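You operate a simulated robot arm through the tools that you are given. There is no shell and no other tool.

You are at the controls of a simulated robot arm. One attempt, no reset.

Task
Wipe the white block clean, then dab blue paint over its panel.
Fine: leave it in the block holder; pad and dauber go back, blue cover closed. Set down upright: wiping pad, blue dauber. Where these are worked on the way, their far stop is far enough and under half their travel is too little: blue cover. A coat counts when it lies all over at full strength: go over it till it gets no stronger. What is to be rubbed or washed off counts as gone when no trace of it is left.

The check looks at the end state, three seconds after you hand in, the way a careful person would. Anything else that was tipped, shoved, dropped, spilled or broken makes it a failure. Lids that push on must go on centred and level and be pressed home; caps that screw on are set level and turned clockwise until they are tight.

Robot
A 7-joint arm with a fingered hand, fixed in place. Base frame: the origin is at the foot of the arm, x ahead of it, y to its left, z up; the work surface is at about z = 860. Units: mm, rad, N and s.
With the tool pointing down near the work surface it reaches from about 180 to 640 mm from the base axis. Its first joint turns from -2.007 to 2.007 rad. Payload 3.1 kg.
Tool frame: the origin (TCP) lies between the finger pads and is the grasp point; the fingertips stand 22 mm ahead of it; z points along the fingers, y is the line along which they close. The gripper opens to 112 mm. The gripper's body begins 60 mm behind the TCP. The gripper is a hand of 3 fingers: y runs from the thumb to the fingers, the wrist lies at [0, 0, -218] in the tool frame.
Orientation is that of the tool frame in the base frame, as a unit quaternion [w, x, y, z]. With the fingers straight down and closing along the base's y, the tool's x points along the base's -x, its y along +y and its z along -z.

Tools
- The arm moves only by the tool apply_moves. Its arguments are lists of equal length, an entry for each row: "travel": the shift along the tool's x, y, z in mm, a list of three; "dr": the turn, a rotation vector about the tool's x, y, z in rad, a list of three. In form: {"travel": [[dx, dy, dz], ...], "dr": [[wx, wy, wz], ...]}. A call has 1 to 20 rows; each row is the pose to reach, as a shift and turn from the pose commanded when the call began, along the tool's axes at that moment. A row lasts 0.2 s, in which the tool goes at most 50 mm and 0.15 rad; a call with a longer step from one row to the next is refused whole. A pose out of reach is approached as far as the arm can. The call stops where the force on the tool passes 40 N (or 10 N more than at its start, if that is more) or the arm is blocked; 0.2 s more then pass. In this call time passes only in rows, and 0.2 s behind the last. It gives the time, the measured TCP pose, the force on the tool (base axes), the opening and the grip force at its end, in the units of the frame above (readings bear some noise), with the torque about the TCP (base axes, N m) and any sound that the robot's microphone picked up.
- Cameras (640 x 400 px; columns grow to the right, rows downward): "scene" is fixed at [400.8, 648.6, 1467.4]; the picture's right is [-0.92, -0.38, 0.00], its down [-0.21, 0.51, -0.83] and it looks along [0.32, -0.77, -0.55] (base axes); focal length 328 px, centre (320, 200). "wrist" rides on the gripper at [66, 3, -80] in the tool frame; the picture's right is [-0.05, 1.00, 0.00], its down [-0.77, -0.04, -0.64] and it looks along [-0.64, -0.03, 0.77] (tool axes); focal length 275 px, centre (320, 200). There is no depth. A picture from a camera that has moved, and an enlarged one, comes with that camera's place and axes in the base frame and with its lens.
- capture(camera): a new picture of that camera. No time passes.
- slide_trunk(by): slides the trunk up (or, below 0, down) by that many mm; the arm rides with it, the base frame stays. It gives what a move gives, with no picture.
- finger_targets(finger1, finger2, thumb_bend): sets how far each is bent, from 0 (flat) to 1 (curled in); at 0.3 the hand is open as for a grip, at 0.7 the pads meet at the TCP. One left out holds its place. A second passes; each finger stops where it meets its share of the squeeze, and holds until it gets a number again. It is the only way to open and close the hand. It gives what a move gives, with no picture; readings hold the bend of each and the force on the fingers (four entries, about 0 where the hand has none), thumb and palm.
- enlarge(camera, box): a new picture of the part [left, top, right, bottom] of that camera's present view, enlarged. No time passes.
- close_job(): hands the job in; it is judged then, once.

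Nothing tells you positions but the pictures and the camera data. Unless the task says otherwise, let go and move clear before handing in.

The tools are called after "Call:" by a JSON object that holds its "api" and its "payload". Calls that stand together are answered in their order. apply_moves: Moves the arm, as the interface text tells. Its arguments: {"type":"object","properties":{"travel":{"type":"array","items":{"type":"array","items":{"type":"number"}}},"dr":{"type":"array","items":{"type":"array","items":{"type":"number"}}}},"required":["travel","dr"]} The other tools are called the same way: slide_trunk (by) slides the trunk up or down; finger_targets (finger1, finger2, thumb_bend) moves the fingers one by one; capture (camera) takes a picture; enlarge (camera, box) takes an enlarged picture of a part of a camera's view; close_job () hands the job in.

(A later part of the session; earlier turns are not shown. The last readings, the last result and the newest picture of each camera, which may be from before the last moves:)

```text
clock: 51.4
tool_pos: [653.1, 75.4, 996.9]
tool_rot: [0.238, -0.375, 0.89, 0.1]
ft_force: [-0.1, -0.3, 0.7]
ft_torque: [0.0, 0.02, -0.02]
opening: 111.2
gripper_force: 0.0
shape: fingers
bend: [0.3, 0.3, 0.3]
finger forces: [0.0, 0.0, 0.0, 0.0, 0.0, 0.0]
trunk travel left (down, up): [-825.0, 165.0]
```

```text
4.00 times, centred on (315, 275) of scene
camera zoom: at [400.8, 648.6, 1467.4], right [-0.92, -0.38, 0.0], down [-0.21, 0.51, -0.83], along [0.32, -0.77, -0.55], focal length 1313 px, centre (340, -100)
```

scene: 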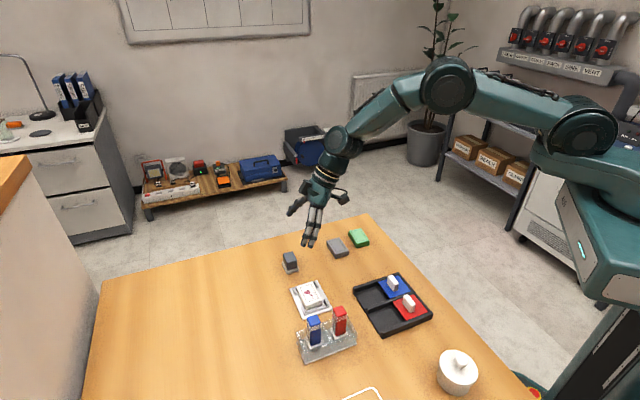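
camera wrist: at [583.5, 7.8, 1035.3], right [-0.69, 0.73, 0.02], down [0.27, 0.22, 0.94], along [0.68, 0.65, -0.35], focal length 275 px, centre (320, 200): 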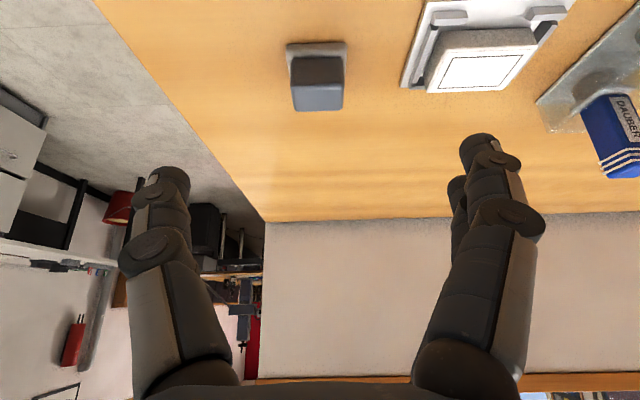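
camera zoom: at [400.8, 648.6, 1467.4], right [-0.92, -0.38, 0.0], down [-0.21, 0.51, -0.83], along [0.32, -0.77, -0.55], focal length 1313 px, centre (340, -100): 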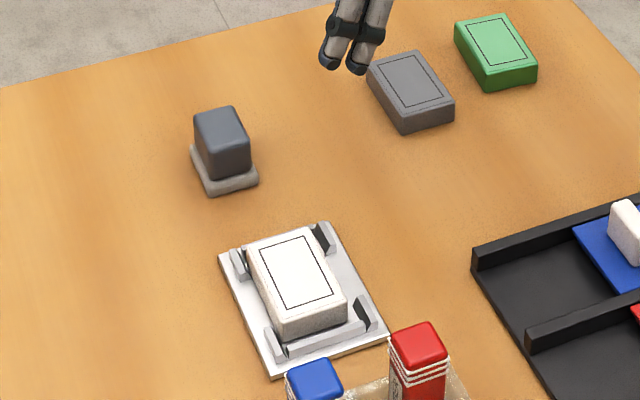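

The pad stands back in its place, upright. Next is the blue cover, which slides along about +45°. I'll untilt the hand and move over the tray.

Call:
{"api": "apply_moves", "payload": {"travel": [[13.5, 23.5, -10.7], [27, 47, -21.5], [40.7, 70.7, -32.2], [54, 94, -43], [67.8, 117.8, -53.7], [81.4, 141.4, -64.5]], "dr": [[0, 0.09, 0], [0, 0.18, 0], [0, 0.27, 0], [0, 0.36, 0], [0, 0.45, 0], [0, 0.5236, 0]]}}

Call:
{"api": "apply_moves", "payload": {"travel": [[0, 0, 0], [0, 0, 0], [0, 0, 0], [0, 0, 0], [0, 0, 0], [0, 0, 0], [0, 0, 0], [0, 0, 0], [0, 0, 0], [0, 0, 0], [0, 0, 0]], "dr": [[0, 0, 0.143], [0, 0, 0.286], [0, 0, 0.429], [0, 0, 0.572], [0, 0, 0.715], [0, 0, 0.858], [0, 0, 1.0], [0, 0, 1.143], [0, 0, 1.286], [0, 0, 1.429], [0, 0, 1.571]]}}

Call:
{"api": "capture", "payload": {"camera": "wrist"}}

```text
clock: 52.8
tool_pos: [482.9, 103.0, 1009.5]
tool_rot: [0.0, -0.387, 0.922, -0.001]
ft_force: [-0.6, 0.0, -0.3]
ft_torque: [0.01, -0.02, 0.01]
opening: 111.3
gripper_force: 0.0
shape: fingers
bend: [0.3, 0.3, 0.3]
finger forces: [0.0, 0.0, 0.1, 0.0, 0.0, 0.0]
trunk travel left (down, up): [-825.0, 165.0]
```

```text
clock: 55.2
tool_pos: [482.9, 100.5, 1013.2]
tool_rot: [-0.001, 0.38, 0.925, 0.0]
ft_force: [0.6, -0.3, -0.1]
ft_torque: [-0.01, -0.01, 0.01]
opening: 111.2
gripper_force: 0.1
shape: fingers
bend: [0.3, 0.3, 0.3]
finger forces: [0.0, 0.1, 0.0, 0.0, 0.0, 0.0]
trunk travel left (down, up): [-825.0, 165.0]
```

```text
taken
camera wrist: at [438.4, 149.1, 1093.7], right [0.74, 0.68, 0.0], down [0.52, -0.57, 0.64], along [0.43, -0.47, -0.77], focal length 275 px, centre (320, 200)
```

wrist: 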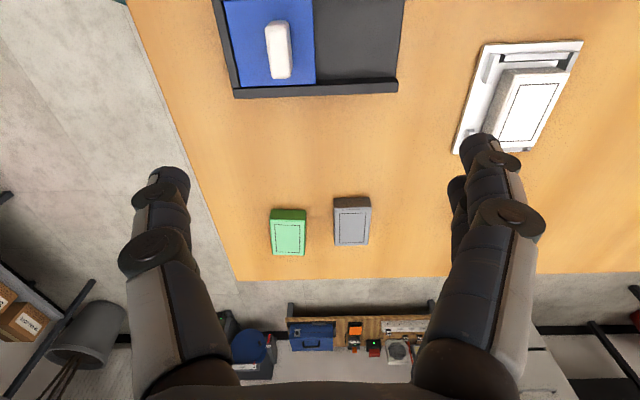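

Call:
{"api": "enlarge", "payload": {"camera": "wrist", "box": [200, 0, 420, 110]}}

Call:
{"api": "enlarge", "payload": {"camera": "scene", "box": [345, 262, 441, 340]}}

Call:
{"api": "enlarge", "payload": {"camera": "wrist", "box": [440, 30, 600, 160]}}

```text
2.91 times, centred on (310, 55) of wrist
camera zoom: at [438.4, 149.1, 1093.7], right [0.74, 0.68, 0.0], down [0.52, -0.57, 0.64], along [0.43, -0.47, -0.77], focal length 801 px, centre (349, 622)
```

zoom: 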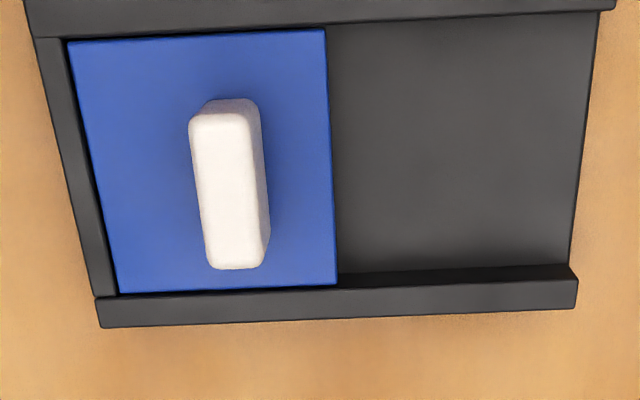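

```text
5.13 times, centred on (393, 301) of scene
camera zoom: at [400.8, 648.6, 1467.4], right [-0.92, -0.38, 0.0], down [-0.21, 0.51, -0.83], along [0.32, -0.77, -0.55], focal length 1683 px, centre (-54, -318)
```

zoom: 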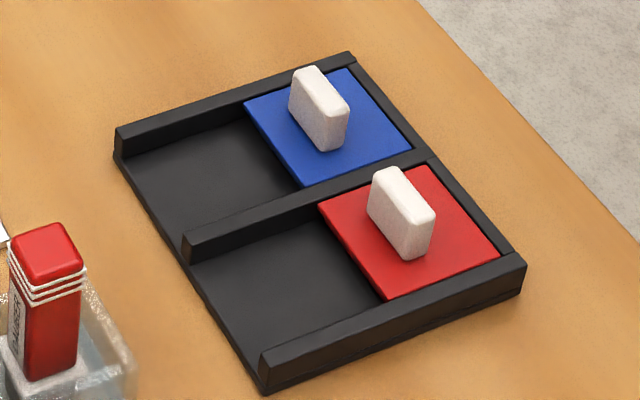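

```text
3.08 times, centred on (520, 95) of wrist
camera zoom: at [438.4, 149.1, 1093.7], right [0.74, 0.68, 0.0], down [0.52, -0.57, 0.64], along [0.43, -0.47, -0.77], focal length 847 px, centre (-295, 523)
```

zoom: 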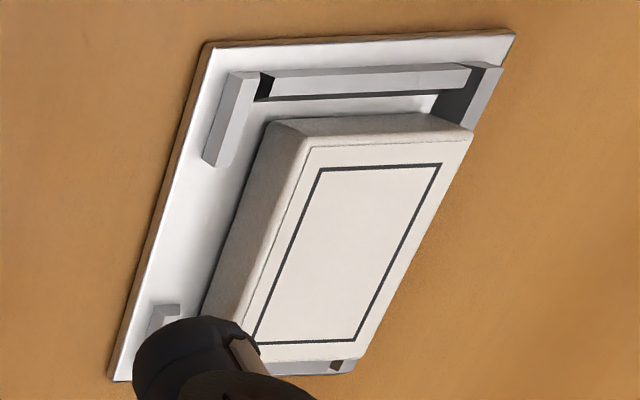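

The cover's knob is about 12 mm thick and 30 mm long, near (445, 104), and its axes match the hand. I'll hover over it and look again.

Call:
{"api": "apply_moves", "payload": {"travel": [[10, -8, 20], [20, -16, 45], [29, -24.7, 68]], "dr": [[0, 0, 0], [0, 0, 0], [0, 0, 0]]}}

Call:
{"api": "finger_targets", "payload": {"finger1": 0.47, "finger2": 0.47, "thumb_bend": 0.47}}

Call:
{"api": "capture", "payload": {"camera": "wrist"}}

Call:
{"api": "enlarge", "payload": {"camera": "scene", "box": [345, 230, 441, 310]}}

```text
clock: 56.0
tool_pos: [443.9, 103.7, 943.0]
tool_rot: [0.0, 0.379, 0.925, 0.0]
ft_force: [0.8, 0.2, 0.5]
ft_torque: [0.0, 0.02, -0.02]
opening: 111.2
gripper_force: 0.1
shape: fingers
bend: [0.3, 0.3, 0.3]
finger forces: [0.0, 0.1, 0.0, 0.0, 0.1, 0.0]
trunk travel left (down, up): [-825.0, 165.0]
```

```text
clock: 57.0
tool_pos: [443.6, 105.2, 942.8]
tool_rot: [-0.001, 0.379, 0.926, 0.0]
ft_force: [0.0, 0.0, -0.5]
ft_torque: [0.01, 0.02, -0.01]
opening: 64.4
gripper_force: 0.1
shape: fingers
bend: [0.47, 0.47, 0.47]
finger forces: [0.1, 0.1, 0.0, 0.0, 0.0, 0.0]
trunk travel left (down, up): [-825.0, 165.0]
```

```text
taken
camera wrist: at [399.1, 152.0, 1024.5], right [0.73, 0.68, 0.0], down [0.52, -0.57, 0.64], along [0.43, -0.47, -0.77], focal length 275 px, centre (320, 200)
```

wrist: 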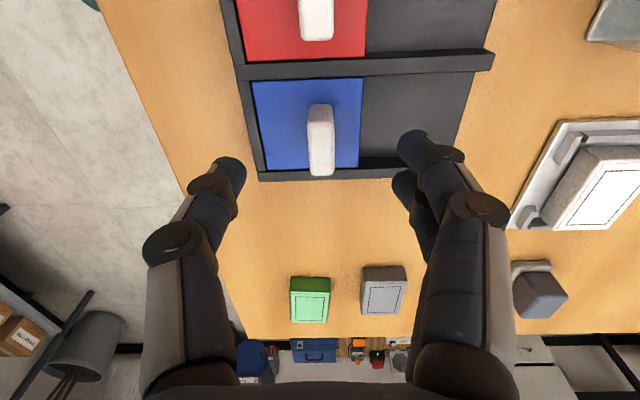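

```text
5.00 times, centred on (393, 270) of scene
camera zoom: at [400.8, 648.6, 1467.4], right [-0.92, -0.38, 0.0], down [-0.21, 0.51, -0.83], along [0.32, -0.77, -0.55], focal length 1641 px, centre (-45, -150)
```

zoom: 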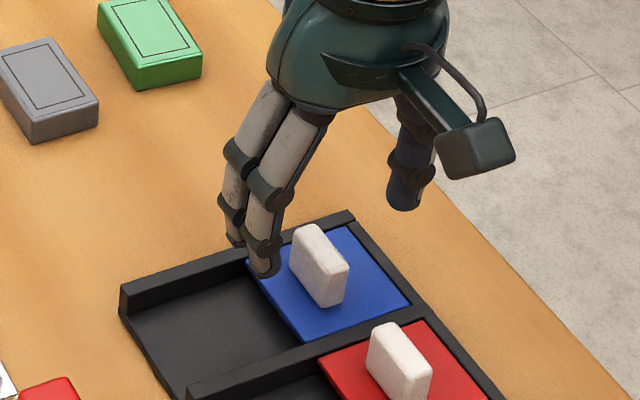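

Call:
{"api": "apply_moves", "payload": {"travel": [[0, 0, 10], [0, 0, 20]], "dr": [[0, 0, 0], [0, 0, 0]]}}

Call:
{"api": "capture", "payload": {"camera": "wrist"}}

Call:
{"api": "enlarge", "payload": {"camera": "scene", "box": [345, 240, 435, 310]}}

```text
clock: 57.6
tool_pos: [444.5, 103.9, 923.7]
tool_rot: [0.0, 0.378, 0.926, 0.0]
ft_force: [0.0, -0.9, 0.3]
ft_torque: [-0.01, -0.04, -0.02]
opening: 63.9
gripper_force: 0.0
shape: fingers
bend: [0.47, 0.47, 0.47]
finger forces: [0.1, 0.0, 0.0, 0.0, 0.1, 0.0]
trunk travel left (down, up): [-825.0, 165.0]
```

```text
taken
camera wrist: at [400.4, 151.3, 1005.6], right [0.73, 0.68, 0.0], down [0.52, -0.57, 0.64], along [0.43, -0.47, -0.77], focal length 275 px, centre (320, 200)
```

wrist: 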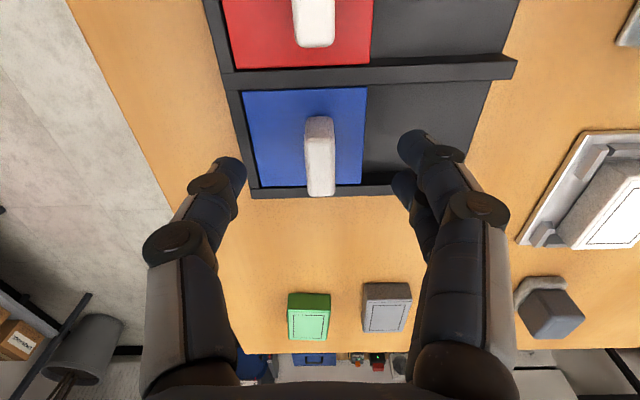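

```text
5.71 times, centred on (390, 275) of scene
camera zoom: at [400.8, 648.6, 1467.4], right [-0.92, -0.38, 0.0], down [-0.21, 0.51, -0.83], along [0.32, -0.77, -0.55], focal length 1876 px, centre (-80, -229)
```

zoom: 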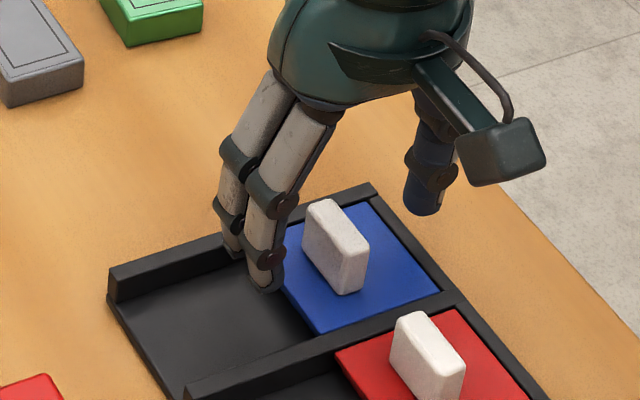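

Call:
{"api": "apply_moves", "payload": {"travel": [[0, 0, 3], [0, 0, 6], [0, 0, 9], [0, 0, 11]], "dr": [[0, 0, 0], [0, 0, 0], [0, 0, 0], [0, 0, 0]]}}

Call:
{"api": "capture", "payload": {"camera": "wrist"}}

Call:
{"api": "enlarge", "payload": {"camera": "scene", "box": [345, 240, 435, 310]}}

```text
clock: 58.6
tool_pos: [444.2, 103.4, 911.9]
tool_rot: [0.0, 0.379, 0.926, 0.0]
ft_force: [0.0, 0.5, 0.3]
ft_torque: [-0.02, 0.0, -0.01]
opening: 64.5
gripper_force: 0.0
shape: fingers
bend: [0.47, 0.47, 0.47]
finger forces: [0.0, 0.1, 0.0, 0.0, 0.1, 0.0]
trunk travel left (down, up): [-825.0, 165.0]
```

```text
taken
camera wrist: at [400.6, 150.5, 994.9], right [0.73, 0.68, 0.0], down [0.52, -0.57, 0.64], along [0.43, -0.47, -0.77], focal length 275 px, centre (320, 200)
```

wrist: 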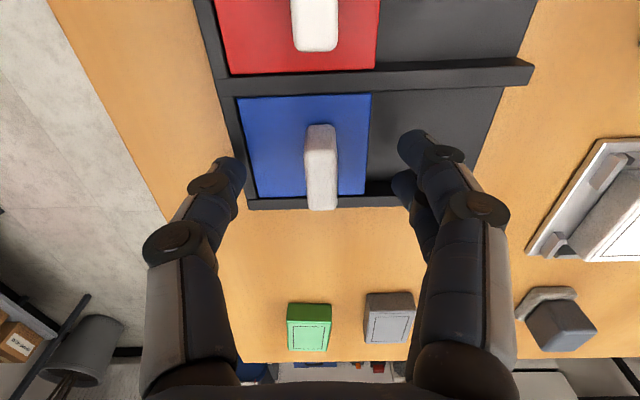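

```text
5.71 times, centred on (390, 275) of scene
camera zoom: at [400.8, 648.6, 1467.4], right [-0.92, -0.38, 0.0], down [-0.21, 0.51, -0.83], along [0.32, -0.77, -0.55], focal length 1876 px, centre (-80, -229)
```

zoom: 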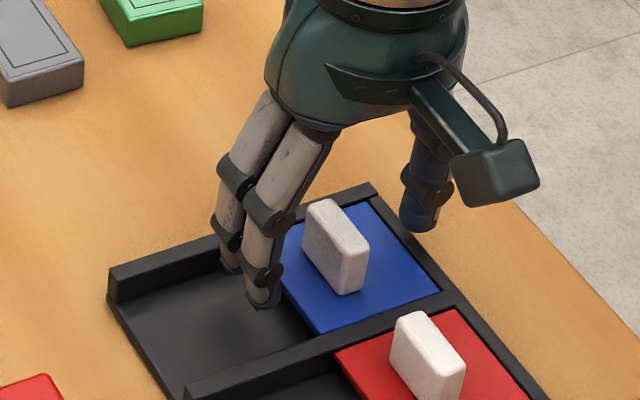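

Call:
{"api": "apply_moves", "payload": {"travel": [[-5, 0.5, 0], [-5, 0.5, 3], [-5, 0.5, 5], [-5, 0.5, 7]], "dr": [[0, 0, 0], [0, 0, 0], [0, 0, 0], [0, 0, 0]]}}

Call:
{"api": "enlarge", "payload": {"camera": "wrist", "box": [180, 80, 460, 260]}}

Call:
{"api": "enlarge", "payload": {"camera": "scene", "box": [345, 240, 435, 310]}}

```text
clock: 59.6
tool_pos: [448.1, 98.9, 906.6]
tool_rot: [0.0, 0.379, 0.926, 0.0]
ft_force: [-1.0, -0.2, 1.9]
ft_torque: [-0.08, 0.04, 0.02]
opening: 64.0
gripper_force: 0.6
shape: fingers
bend: [0.47, 0.47, 0.47]
finger forces: [0.0, 0.0, 0.1, 0.0, 1.5, 0.1]
trunk travel left (down, up): [-825.0, 165.0]
```

```text
2.22 times, centred on (320, 170) of wrist
camera zoom: at [404.0, 147.4, 988.0], right [0.73, 0.68, 0.0], down [0.52, -0.57, 0.64], along [0.43, -0.47, -0.77], focal length 612 px, centre (320, 267)
```

zoom: 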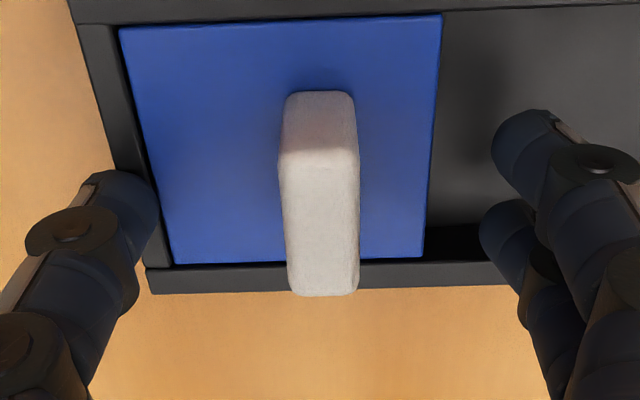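

```text
5.71 times, centred on (390, 275) of scene
camera zoom: at [400.8, 648.6, 1467.4], right [-0.92, -0.38, 0.0], down [-0.21, 0.51, -0.83], along [0.32, -0.77, -0.55], focal length 1876 px, centre (-80, -229)
```

zoom: 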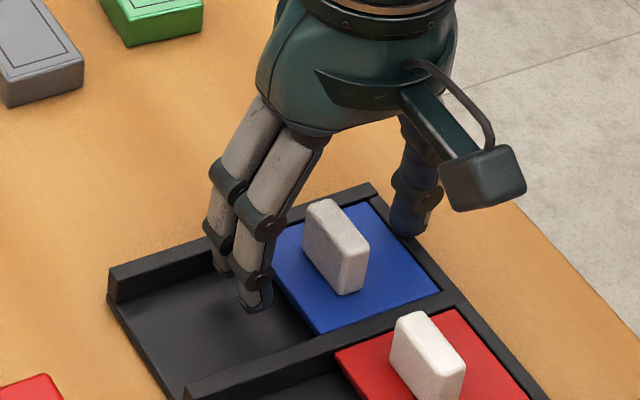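

The thumb tip just touched the tray's rear wall, so the wall top is near z=880. I'll raise by 3.5 mm and close on the knob.

Call:
{"api": "apply_moves", "payload": {"travel": [[0, 0, -2], [0, 0, -3.5]], "dr": [[0, 0, 0], [0, 0, 0]]}}

Call:
{"api": "finger_targets", "payload": {"finger1": 0.6, "finger2": 0.6, "thumb_bend": 0.6}}

Call:
{"api": "enlarge", "payload": {"camera": "wrist", "box": [180, 80, 460, 260]}}

Call:
{"api": "enlarge", "payload": {"camera": "scene", "box": [345, 240, 435, 310]}}

```text
clock: 60.2
tool_pos: [447.8, 98.5, 909.7]
tool_rot: [0.0, 0.379, 0.926, 0.0]
ft_force: [0.6, -0.9, 0.2]
ft_torque: [-0.02, 0.01, -0.01]
opening: 64.3
gripper_force: 0.0
shape: fingers
bend: [0.47, 0.47, 0.47]
finger forces: [0.1, 0.1, 0.0, 0.0, 0.0, 0.0]
trunk travel left (down, up): [-825.0, 165.0]
```

```text
clock: 61.2
tool_pos: [448.2, 100.2, 911.0]
tool_rot: [0.0, 0.379, 0.926, 0.0]
ft_force: [0.0, -0.5, 0.4]
ft_torque: [-0.01, 0.01, 0.0]
opening: 27.9
gripper_force: 0.0
shape: fingers
bend: [0.6, 0.6, 0.6]
finger forces: [0.0, 0.0, 0.1, 0.0, 0.0, 0.0]
trunk travel left (down, up): [-825.0, 165.0]
```

```text
2.22 times, centred on (320, 170) of wrist
camera zoom: at [403.8, 147.5, 991.8], right [0.73, 0.68, 0.0], down [0.52, -0.57, 0.64], along [0.43, -0.47, -0.77], focal length 612 px, centre (320, 267)
```

zoom: 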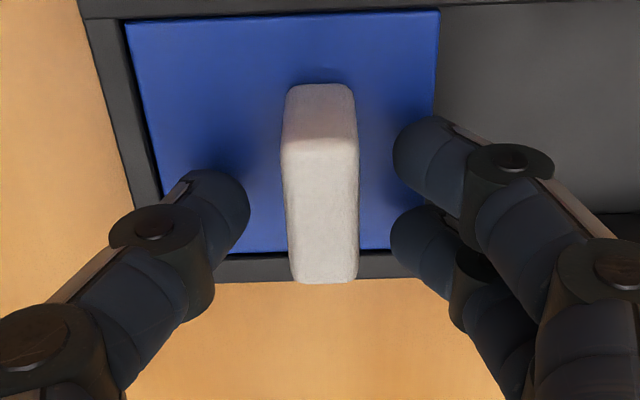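

```text
5.71 times, centred on (390, 275) of scene
camera zoom: at [400.8, 648.6, 1467.4], right [-0.92, -0.38, 0.0], down [-0.21, 0.51, -0.83], along [0.32, -0.77, -0.55], focal length 1876 px, centre (-80, -229)
```

zoom: 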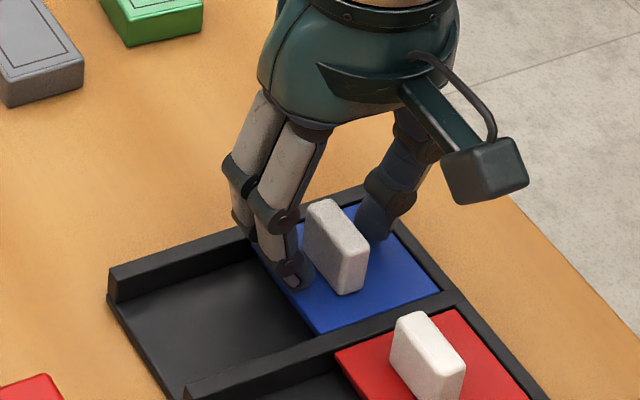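

Good, the fingers are around the knob and above the cover. I'll close onto it.

Call:
{"api": "finger_targets", "payload": {"finger1": 0.72, "finger2": 0.72, "thumb_bend": 0.72}}

Call:
{"api": "enlarge", "payload": {"camera": "scene", "box": [345, 240, 435, 310]}}

```text
clock: 62.2
tool_pos: [448.4, 99.4, 909.8]
tool_rot: [0.0, 0.379, 0.926, 0.0]
ft_force: [0.5, 0.5, -4.1]
ft_torque: [0.02, -0.02, -0.02]
opening: 10.1
gripper_force: 6.3
shape: fingers
bend: [0.68, 0.69, 0.68]
finger forces: [3.6, 3.6, 0.0, 0.1, 5.7, 0.0]
trunk travel left (down, up): [-825.0, 165.0]
```

```text
5.71 times, centred on (390, 275) of scene
camera zoom: at [400.8, 648.6, 1467.4], right [-0.92, -0.38, 0.0], down [-0.21, 0.51, -0.83], along [0.32, -0.77, -0.55], focal length 1876 px, centre (-80, -229)
```

zoom: 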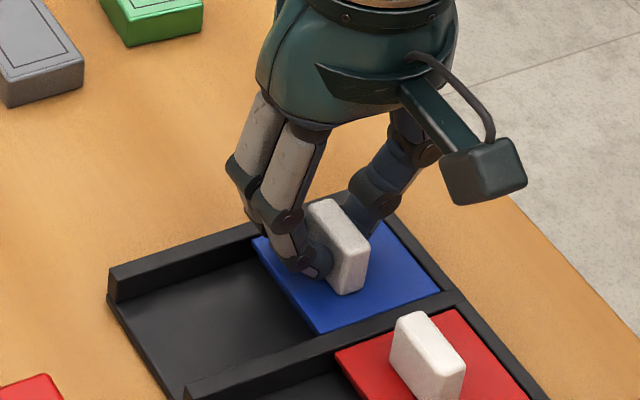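

Call:
{"api": "apply_moves", "payload": {"travel": [[0, 4, 0], [0, 9, 0], [0, 14, 0]], "dr": [[0, 0, 0], [0, 0, 0], [0, 0, 0]]}}

Call:
{"api": "enlarge", "payload": {"camera": "scene", "box": [345, 240, 435, 310]}}

```text
clock: 63.0
tool_pos: [458.4, 111.1, 910.6]
tool_rot: [0.0, 0.378, 0.926, 0.0]
ft_force: [-0.4, 1.3, -4.2]
ft_torque: [0.02, -0.01, -0.03]
opening: 10.0
gripper_force: 6.3
shape: fingers
bend: [0.7, 0.7, 0.68]
finger forces: [3.2, 3.0, 0.0, 0.1, 6.1, 0.0]
trunk travel left (down, up): [-825.0, 165.0]
```

```text
5.71 times, centred on (390, 275) of scene
camera zoom: at [400.8, 648.6, 1467.4], right [-0.92, -0.38, 0.0], down [-0.21, 0.51, -0.83], along [0.32, -0.77, -0.55], focal length 1876 px, centre (-80, -229)
```

zoom: 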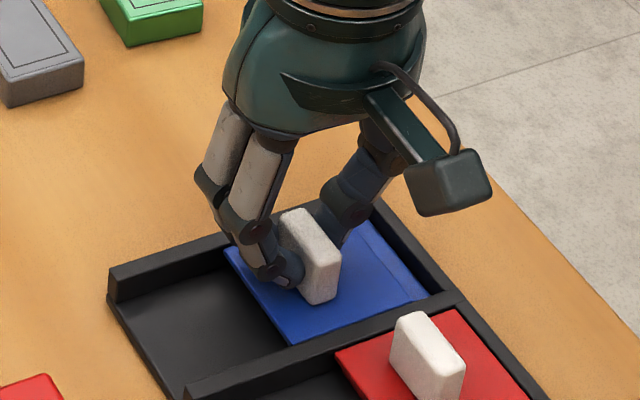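

The cover slides and blue paint is visible beneath it. I'll keep pulling to the far stop.

Call:
{"api": "apply_moves", "payload": {"travel": [[0, 6, 0], [0, 12, 0], [0, 18, 0], [0, 24, 0], [0, 30, 0], [0, 34, 0], [0, 38, 0], [0, 41, 0], [0, 44, 0]], "dr": [[0, 0, 0], [0, 0, 0], [0, 0, 0], [0, 0, 0], [0, 0, 0], [0, 0, 0], [0, 0, 0], [0, 0, 0], [0, 0, 0]]}}

Call:
{"api": "enlarge", "payload": {"camera": "scene", "box": [345, 240, 435, 310]}}

```text
clock: 65.0
tool_pos: [490.0, 141.2, 909.5]
tool_rot: [0.0, 0.379, 0.926, 0.001]
ft_force: [-0.3, 0.2, 0.0]
ft_torque: [0.0, 0.0, -0.04]
opening: 10.0
gripper_force: 6.9
shape: fingers
bend: [0.7, 0.7, 0.68]
finger forces: [3.4, 3.2, 0.1, 0.0, 6.8, 0.1]
trunk travel left (down, up): [-825.0, 165.0]
```

```text
5.71 times, centred on (390, 275) of scene
camera zoom: at [400.8, 648.6, 1467.4], right [-0.92, -0.38, 0.0], down [-0.21, 0.51, -0.83], along [0.32, -0.77, -0.55], focal length 1876 px, centre (-80, -229)
```

zoom: 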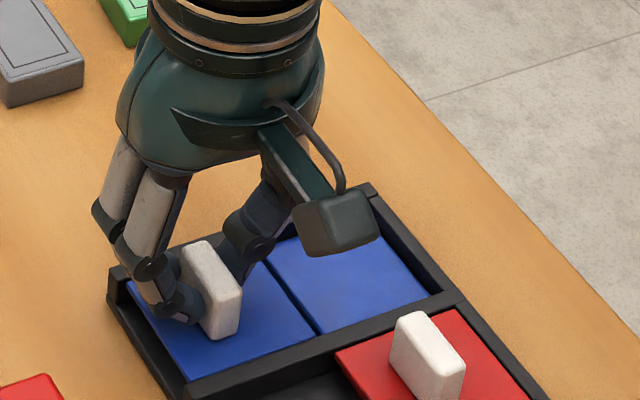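

The cover is open and the paint well fully exposed. I'll let go of the knob and rise.

Call:
{"api": "finger_targets", "payload": {"finger1": 0.6, "finger2": 0.6, "thumb_bend": 0.6}}

Call:
{"api": "apply_moves", "payload": {"travel": [[0, 0, -20], [0, 0, -50], [0, 0, -90]], "dr": [[0, 0, 0], [0, 0, 0], [0, 0, 0]]}}

Call:
{"api": "finger_targets", "payload": {"finger1": 0.3, "finger2": 0.3, "thumb_bend": 0.3}}

Call:
{"api": "capture", "payload": {"camera": "wrist"}}

Call:
{"api": "enlarge", "payload": {"camera": "scene", "box": [285, 240, 445, 370]}}

```text
clock: 66.0
tool_pos: [490.5, 142.4, 910.1]
tool_rot: [0.001, 0.379, 0.926, 0.0]
ft_force: [-1.1, 0.1, -0.7]
ft_torque: [0.01, 0.01, -0.02]
opening: 26.5
gripper_force: 0.1
shape: fingers
bend: [0.6, 0.6, 0.6]
finger forces: [0.1, 0.1, 0.0, 0.0, 0.1, 0.0]
trunk travel left (down, up): [-825.0, 165.0]
```

```text
clock: 66.8
tool_pos: [490.9, 140.8, 998.5]
tool_rot: [0.0, 0.378, 0.926, 0.0]
ft_force: [-0.7, 0.1, 0.6]
ft_torque: [-0.02, -0.02, -0.01]
opening: 26.5
gripper_force: 0.1
shape: fingers
bend: [0.6, 0.6, 0.6]
finger forces: [0.0, 0.0, 0.0, 0.1, 0.0, 0.0]
trunk travel left (down, up): [-825.0, 165.0]
```

```text
clock: 67.8
tool_pos: [491.3, 140.6, 998.9]
tool_rot: [0.0, 0.379, 0.925, -0.001]
ft_force: [-0.8, -0.2, 0.3]
ft_torque: [-0.03, -0.06, -0.01]
opening: 110.9
gripper_force: 0.1
shape: fingers
bend: [0.3, 0.3, 0.3]
finger forces: [0.0, 0.0, 0.1, 0.0, 0.0, 0.0]
trunk travel left (down, up): [-825.0, 165.0]
```

```text
taken
camera wrist: at [445.6, 188.8, 1080.3], right [0.73, 0.68, 0.0], down [0.52, -0.57, 0.64], along [0.43, -0.47, -0.77], focal length 275 px, centre (320, 200)
```

wrist: 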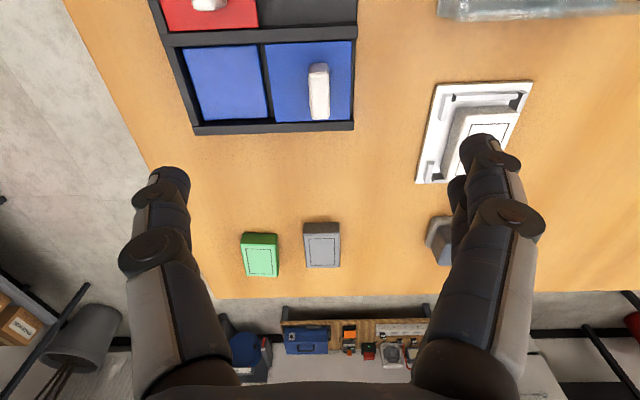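

```text
3.08 times, centred on (365, 305) of scene
camera zoom: at [400.8, 648.6, 1467.4], right [-0.92, -0.38, 0.0], down [-0.21, 0.51, -0.83], along [0.32, -0.77, -0.55], focal length 1010 px, centre (182, -123)
```

zoom: 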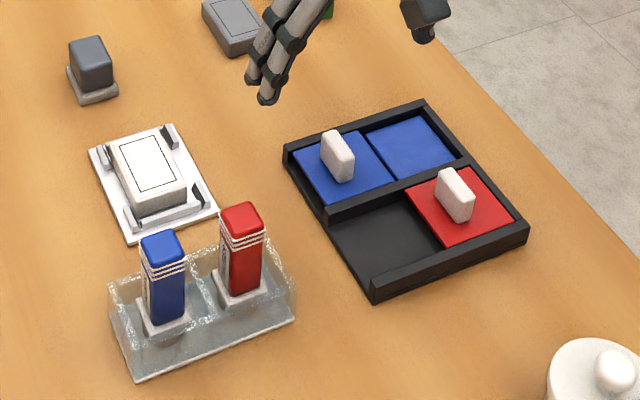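

The tray is ready. For the blue dauber I'll turn the hand 90° so the fingers close along 135°, clear of the red dauber, and look from above.

Call:
{"api": "apply_moves", "payload": {"travel": [[8, 15, -10], [16, 30, -20], [24, 45, -21], [32, 60, -21], [40, 75, -21], [48, 90, -21], [54, 104, -21], [61, 117, -21], [61, 117, -21], [61, 117, -21], [61, 117, -21]], "dr": [[0, 0, -0.143], [0, 0, -0.286], [0, 0, -0.429], [0, 0, -0.572], [0, 0, -0.715], [0, 0, -0.858], [0, 0, -1.0], [0, 0, -1.143], [0, 0, -1.286], [0, 0, -1.429], [0, 0, -1.571]]}}

Call:
{"api": "capture", "payload": {"camera": "wrist"}}

Call:
{"api": "enlarge", "payload": {"camera": "scene", "box": [275, 220, 385, 370]}}

```text
clock: 70.2
tool_pos: [529.0, 267.3, 1021.6]
tool_rot: [0.0, -0.388, 0.922, 0.0]
ft_force: [0.8, 0.5, -1.3]
ft_torque: [0.0, 0.0, -0.01]
opening: 111.1
gripper_force: 0.0
shape: fingers
bend: [0.3, 0.3, 0.3]
finger forces: [0.0, 0.0, 0.0, 0.1, 0.0, 0.0]
trunk travel left (down, up): [-825.0, 165.0]
```

```text
taken
camera wrist: at [480.9, 222.1, 1103.7], right [-0.68, 0.73, 0.0], down [0.56, 0.53, 0.64], along [0.47, 0.43, -0.77], focal length 275 px, centre (320, 200)
```

wrist: 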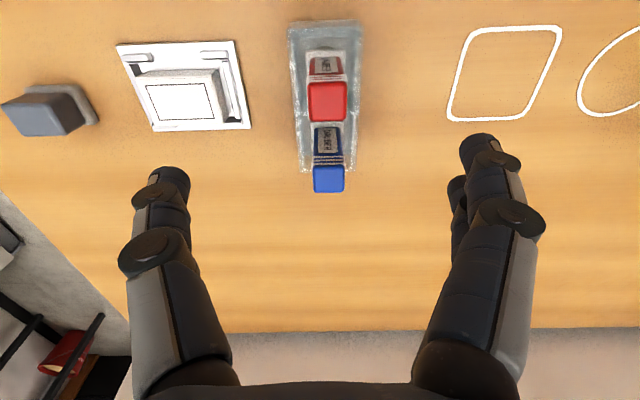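

```text
2.67 times, centred on (330, 295) of scene
camera zoom: at [400.8, 648.6, 1467.4], right [-0.92, -0.38, 0.0], down [-0.21, 0.51, -0.83], along [0.32, -0.77, -0.55], focal length 875 px, centre (293, -53)
```

zoom: 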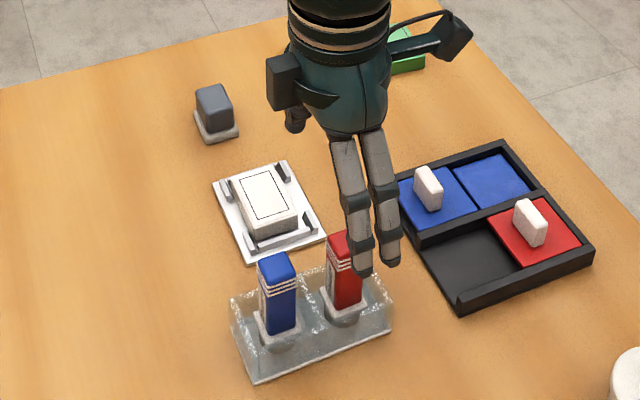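

Call:
{"api": "enlarge", "payload": {"camera": "wrist", "box": [260, 10, 390, 210]}}

Call:
{"api": "enlarge", "payload": {"camera": "wrist", "box": [290, 110, 370, 200]}}

Call:
{"api": "enlarge", "payload": {"camera": "scene", "box": [285, 300, 365, 370]}}

```text
2.00 times, centred on (325, 110) of wrist
camera zoom: at [480.9, 222.1, 1103.7], right [-0.68, 0.73, 0.0], down [0.56, 0.53, 0.64], along [0.47, 0.43, -0.77], focal length 551 px, centre (310, 380)
```

zoom: 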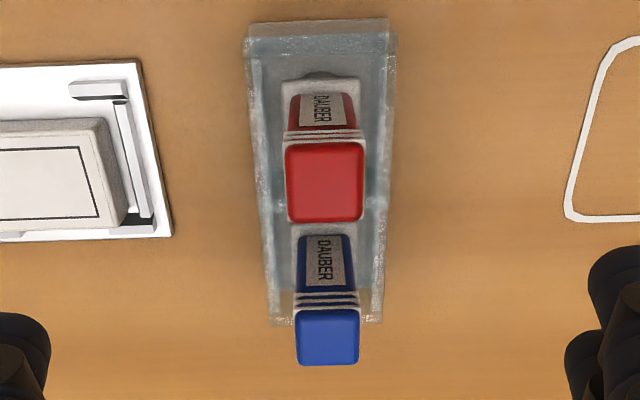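

```text
4.44 times, centred on (330, 155) of wrist
camera zoom: at [480.9, 222.1, 1103.7], right [-0.68, 0.73, 0.0], down [0.56, 0.53, 0.64], along [0.47, 0.43, -0.77], focal length 1224 px, centre (276, 400)
```

zoom: 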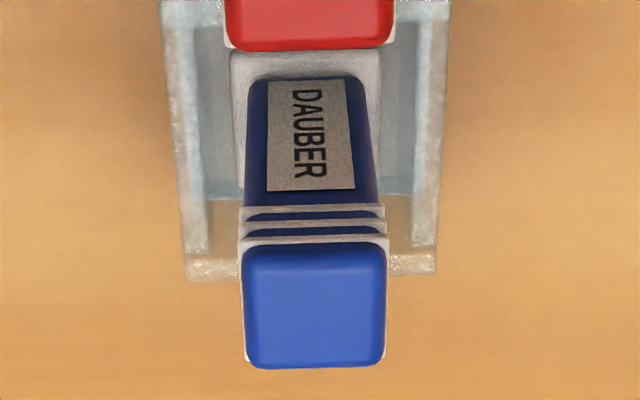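

```text
5.71 times, centred on (325, 335) of scene
camera zoom: at [400.8, 648.6, 1467.4], right [-0.92, -0.38, 0.0], down [-0.21, 0.51, -0.83], along [0.32, -0.77, -0.55], focal length 1876 px, centre (291, -571)
```

zoom: 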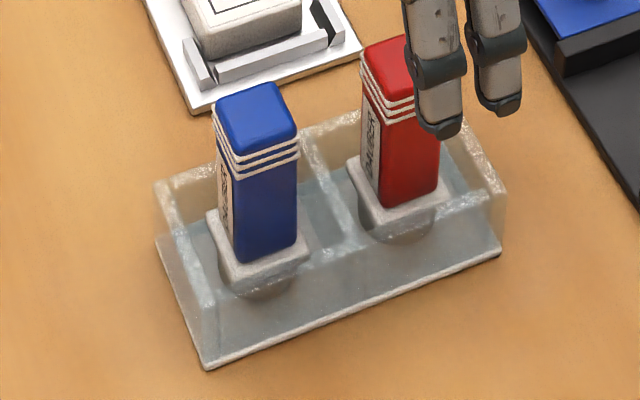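

The blue dauber's top centre is about (556.5, 299.5, 950), with a body roughly 22 mm square and aligned with the hand. I'll move above it and check.

Call:
{"api": "apply_moves", "payload": {"travel": [[-21, 1.4, 0], [-42.3, 2.9, 10], [-42.3, 2.9, 35]], "dr": [[0, 0, 0], [0, 0, 0], [0, 0, 0]]}}

Call:
{"api": "capture", "payload": {"camera": "wrist"}}

Call:
{"api": "enlarge", "payload": {"camera": "scene", "box": [275, 260, 375, 350]}}

```text
clock: 71.0
tool_pos: [558.0, 300.2, 984.1]
tool_rot: [0.0, -0.387, 0.922, 0.0]
ft_force: [0.0, -0.6, 0.4]
ft_torque: [0.01, 0.0, 0.02]
opening: 111.2
gripper_force: 0.1
shape: fingers
bend: [0.3, 0.3, 0.3]
finger forces: [0.0, 0.1, 0.0, 0.0, 0.1, 0.0]
trunk travel left (down, up): [-825.0, 165.0]
```

```text
taken
camera wrist: at [510.1, 254.6, 1065.6], right [-0.68, 0.73, 0.0], down [0.57, 0.53, 0.64], along [0.47, 0.43, -0.77], focal length 275 px, centre (320, 200)
```

wrist: 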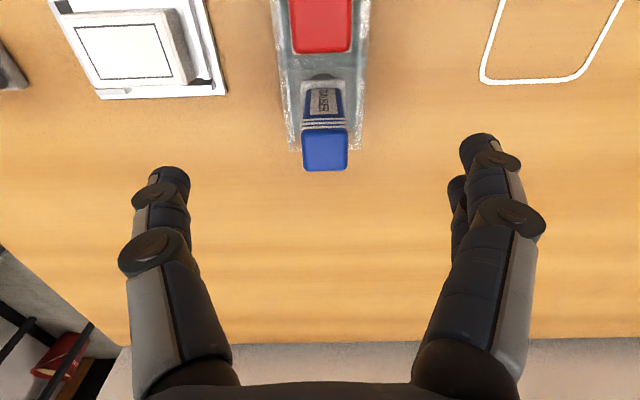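

```text
4.44 times, centred on (325, 305) of scene
camera zoom: at [400.8, 648.6, 1467.4], right [-0.92, -0.38, 0.0], down [-0.21, 0.51, -0.83], along [0.32, -0.77, -0.55], focal length 1459 px, centre (298, -267)
```

zoom: 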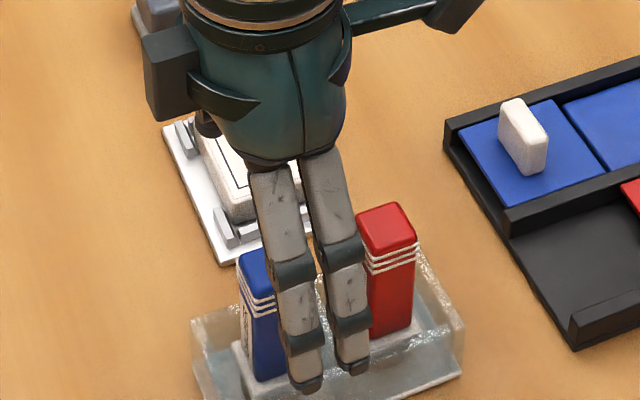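

Call:
{"api": "apply_moves", "payload": {"travel": [[0.7, 2.4, 12], [0.7, 2.4, 24], [0.7, 2.4, 36], [0.7, 2.4, 44]], "dr": [[0, 0, 0], [0, 0, 0], [0, 0, 0], [0, 0, 0]]}}

Call:
{"api": "capture", "payload": {"camera": "wrist"}}

Call:
{"api": "enlarge", "payload": {"camera": "scene", "box": [275, 270, 375, 360]}}

```text
clock: 72.0
tool_pos: [555.2, 299.7, 941.1]
tool_rot: [0.0, -0.386, 0.922, 0.0]
ft_force: [0.0, -0.4, -0.2]
ft_torque: [-0.02, -0.03, 0.03]
opening: 111.1
gripper_force: 0.0
shape: fingers
bend: [0.3, 0.3, 0.3]
finger forces: [0.0, 0.0, 0.1, 0.0, 0.0, 0.0]
trunk travel left (down, up): [-825.0, 165.0]
```

```text
taken
camera wrist: at [506.9, 254.0, 1023.6], right [-0.68, 0.73, 0.0], down [0.57, 0.53, 0.64], along [0.47, 0.43, -0.77], focal length 275 px, centre (320, 200)
```

wrist: 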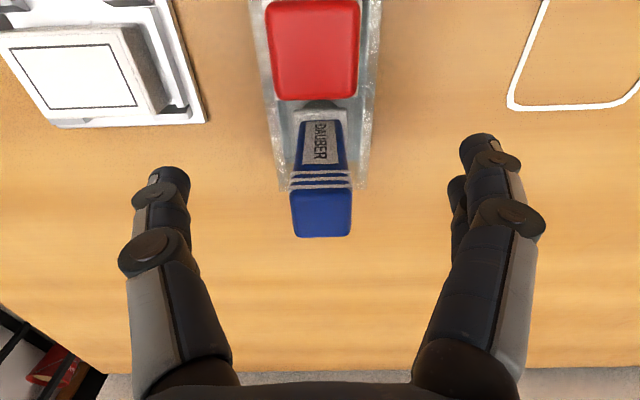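

```text
4.44 times, centred on (325, 315) of scene
camera zoom: at [400.8, 648.6, 1467.4], right [-0.92, -0.38, 0.0], down [-0.21, 0.51, -0.83], along [0.32, -0.77, -0.55], focal length 1459 px, centre (298, -311)
```

zoom: 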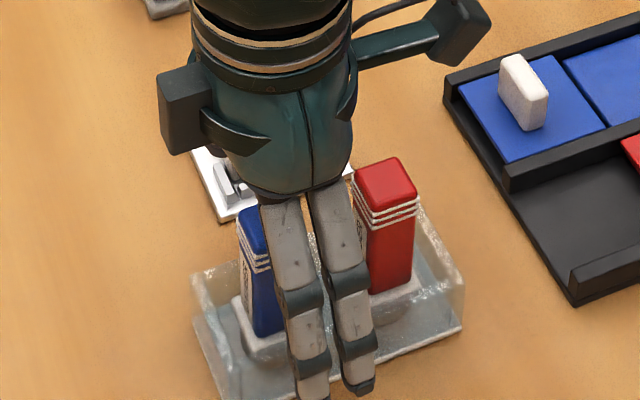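

Call:
{"api": "finger_targets", "payload": {"finger1": 0.72, "finger2": 0.72, "thumb_bend": 0.72}}

Call:
{"api": "capture", "payload": {"camera": "wrist"}}

Call:
{"api": "enlarge", "payload": {"camera": "scene", "box": [275, 270, 375, 360]}}

```text
clock: 73.0
tool_pos: [554.4, 300.1, 941.6]
tool_rot: [0.0, -0.387, 0.922, 0.0]
ft_force: [0.5, -0.3, 0.1]
ft_torque: [-0.02, 0.0, -0.02]
opening: 18.1
gripper_force: 10.0
shape: fingers
bend: [0.67, 0.67, 0.66]
finger forces: [5.3, 5.2, 0.0, 0.0, 10.5, 0.0]
trunk travel left (down, up): [-825.0, 165.0]
```

```text
taken
camera wrist: at [506.8, 253.9, 1023.7], right [-0.68, 0.73, 0.0], down [0.57, 0.53, 0.64], along [0.47, 0.43, -0.77], focal length 275 px, centre (320, 200)
```

wrist: 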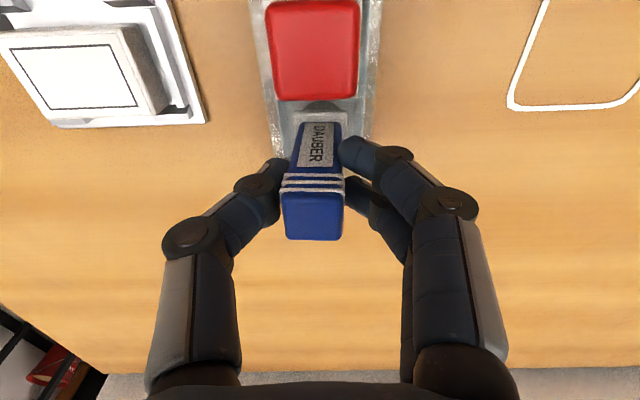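

```text
4.44 times, centred on (325, 315) of scene
camera zoom: at [400.8, 648.6, 1467.4], right [-0.92, -0.38, 0.0], down [-0.21, 0.51, -0.83], along [0.32, -0.77, -0.55], focal length 1459 px, centre (298, -311)
```

zoom: 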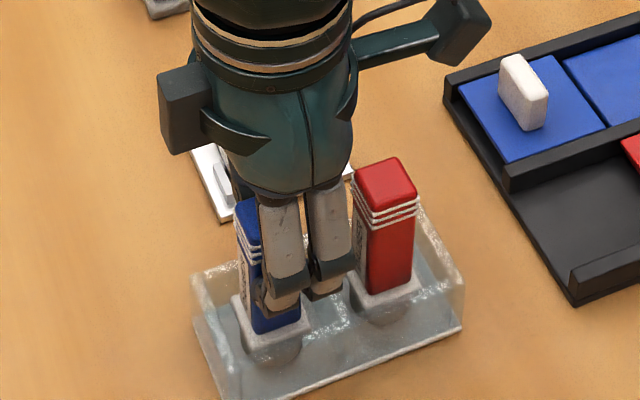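

Call:
{"api": "enlarge", "payload": {"camera": "wrist", "box": [250, 90, 390, 250]}}

Call:
{"api": "enlarge", "payload": {"camera": "scene", "box": [310, 310, 365, 360]}}

```text
2.50 times, centred on (320, 170) of wrist
camera zoom: at [506.8, 253.9, 1023.7], right [-0.68, 0.73, 0.0], down [0.57, 0.53, 0.64], along [0.47, 0.43, -0.77], focal length 688 px, centre (320, 275)
```

zoom: 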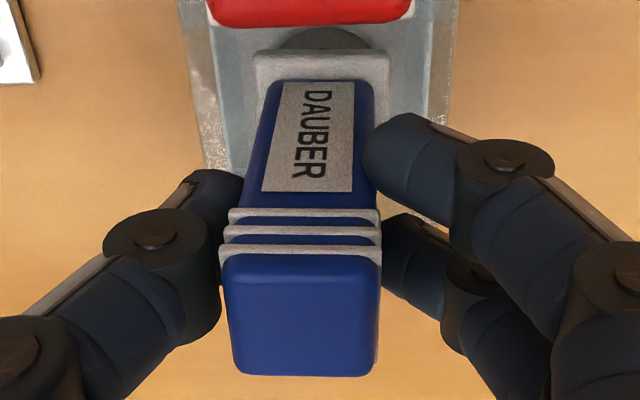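

```text
8.00 times, centred on (338, 335) of scene
camera zoom: at [400.8, 648.6, 1467.4], right [-0.92, -0.38, 0.0], down [-0.21, 0.51, -0.83], along [0.32, -0.77, -0.55], focal length 2626 px, centre (180, -880)
```

zoom: 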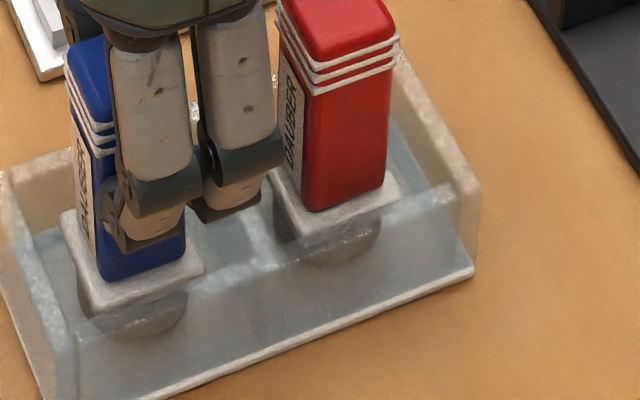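

The dauber leans about 4° toward the thumb after gripping. I'll shift 2.2 mm to stand it upright before lifting.

Call:
{"api": "apply_moves", "payload": {"travel": [[0, 1.1, 0], [0, 2.2, 0]], "dr": [[0, 0, 0], [0, 0, 0]]}}

Call:
{"api": "enlarge", "payload": {"camera": "wrist", "box": [250, 90, 390, 250]}}

```text
clock: 73.6
tool_pos: [553.0, 302.2, 941.1]
tool_rot: [0.0, -0.388, 0.922, 0.0]
ft_force: [0.3, 0.2, 1.1]
ft_torque: [-0.03, -0.02, 0.0]
opening: 17.9
gripper_force: 11.1
shape: fingers
bend: [0.67, 0.67, 0.66]
finger forces: [5.3, 5.2, 0.0, 0.0, 10.5, 0.1]
trunk travel left (down, up): [-825.0, 165.0]
```

```text
2.50 times, centred on (320, 170) of wrist
camera zoom: at [503.7, 256.7, 1023.1], right [-0.68, 0.73, 0.0], down [0.57, 0.53, 0.64], along [0.47, 0.43, -0.77], focal length 688 px, centre (320, 275)
```

zoom: 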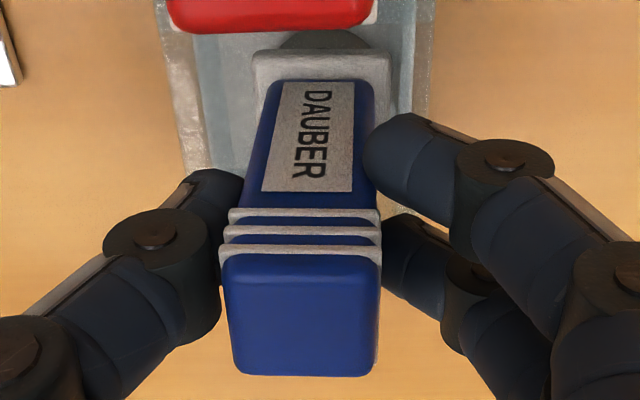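

The dauber moved with the hand, so the lean is relative to the hand. I'll lift it out and then correct the angle with a small hand tilt.

Call:
{"api": "apply_moves", "payload": {"travel": [[0, 0, -5], [0, 0, -20], [0, 0, -40], [0, 0, -65]], "dr": [[0, 0, 0], [0, 0, 0], [0, 0, 0], [0, 0, 0]]}}

Call:
{"api": "enlarge", "payload": {"camera": "scene", "box": [275, 240, 375, 350]}}

Call:
{"api": "capture", "payload": {"camera": "wrist"}}

```text
clock: 74.6
tool_pos: [551.1, 302.2, 1008.7]
tool_rot: [0.0, -0.387, 0.922, 0.0]
ft_force: [-0.4, 0.5, 0.3]
ft_torque: [0.02, 0.01, -0.01]
opening: 18.1
gripper_force: 10.6
shape: fingers
bend: [0.67, 0.67, 0.66]
finger forces: [5.3, 5.1, 0.0, 0.0, 10.5, 0.0]
trunk travel left (down, up): [-825.0, 165.0]
```

```text
3.64 times, centred on (325, 295) of scene
camera zoom: at [400.8, 648.6, 1467.4], right [-0.92, -0.38, 0.0], down [-0.21, 0.51, -0.83], along [0.32, -0.77, -0.55], focal length 1194 px, centre (302, -146)
```

zoom: 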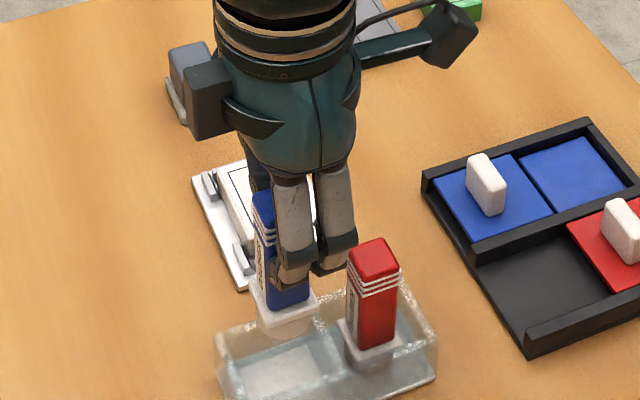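

```text
taken
camera wrist: at [502.9, 256.8, 1090.5], right [-0.68, 0.73, 0.0], down [0.57, 0.53, 0.64], along [0.47, 0.43, -0.77], focal length 275 px, centre (320, 200)
```

wrist: 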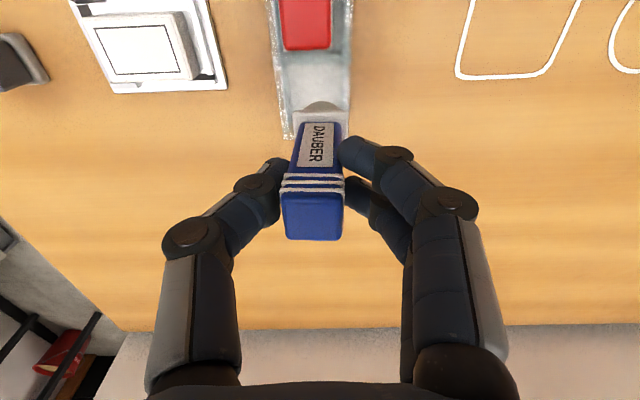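

Call:
{"api": "enlarge", "payload": {"camera": "scene", "box": [300, 280, 355, 335]}}

Call:
{"api": "enlarge", "payload": {"camera": "wrist", "box": [260, 80, 380, 180]}}

```text
7.27 times, centred on (328, 308) of scene
camera zoom: at [400.8, 648.6, 1467.4], right [-0.92, -0.38, 0.0], down [-0.21, 0.51, -0.83], along [0.32, -0.77, -0.55], focal length 2387 px, centre (266, -582)
```

zoom: 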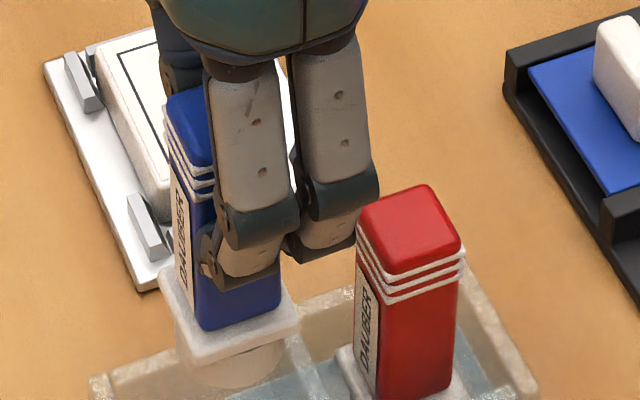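

```text
4.00 times, centred on (320, 130) of wrist
camera zoom: at [502.9, 256.8, 1090.5], right [-0.68, 0.73, 0.0], down [0.57, 0.53, 0.64], along [0.47, 0.43, -0.77], focal length 1101 px, centre (320, 480)
```

zoom: 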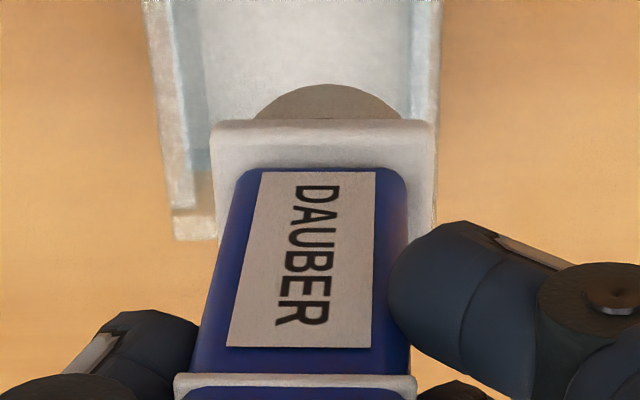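

The dauber is held and has a round sponge about 28 mm across. I'll raise clear of the red dauber, correct the lean, and go above the blue paint well.

Call:
{"api": "apply_moves", "payload": {"travel": [[0, 0, -20], [0, 0, -40], [0, 0, -60]], "dr": [[0.025, 0, 0], [0.05, 0, 0], [0.07, 0, 0]]}}

Call:
{"api": "enlarge", "payload": {"camera": "scene", "box": [290, 230, 375, 350]}}

```text
clock: 75.4
tool_pos: [549.7, 302.9, 1067.2]
tool_rot: [0.014, -0.386, 0.922, -0.033]
ft_force: [0.4, -0.5, 0.5]
ft_torque: [0.01, -0.04, 0.01]
opening: 18.0
gripper_force: 10.9
shape: fingers
bend: [0.67, 0.67, 0.66]
finger forces: [5.3, 5.2, 0.0, 0.0, 10.5, 0.0]
trunk travel left (down, up): [-825.0, 165.0]
```

```text
3.33 times, centred on (332, 290) of scene
camera zoom: at [400.8, 648.6, 1467.4], right [-0.92, -0.38, 0.0], down [-0.21, 0.51, -0.83], along [0.32, -0.77, -0.55], focal length 1094 px, centre (278, -100)
```

zoom: 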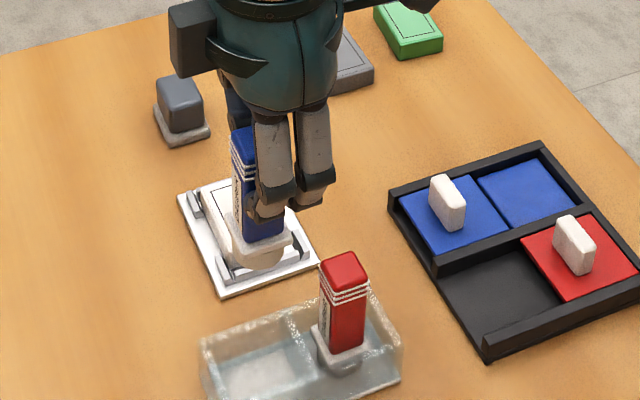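

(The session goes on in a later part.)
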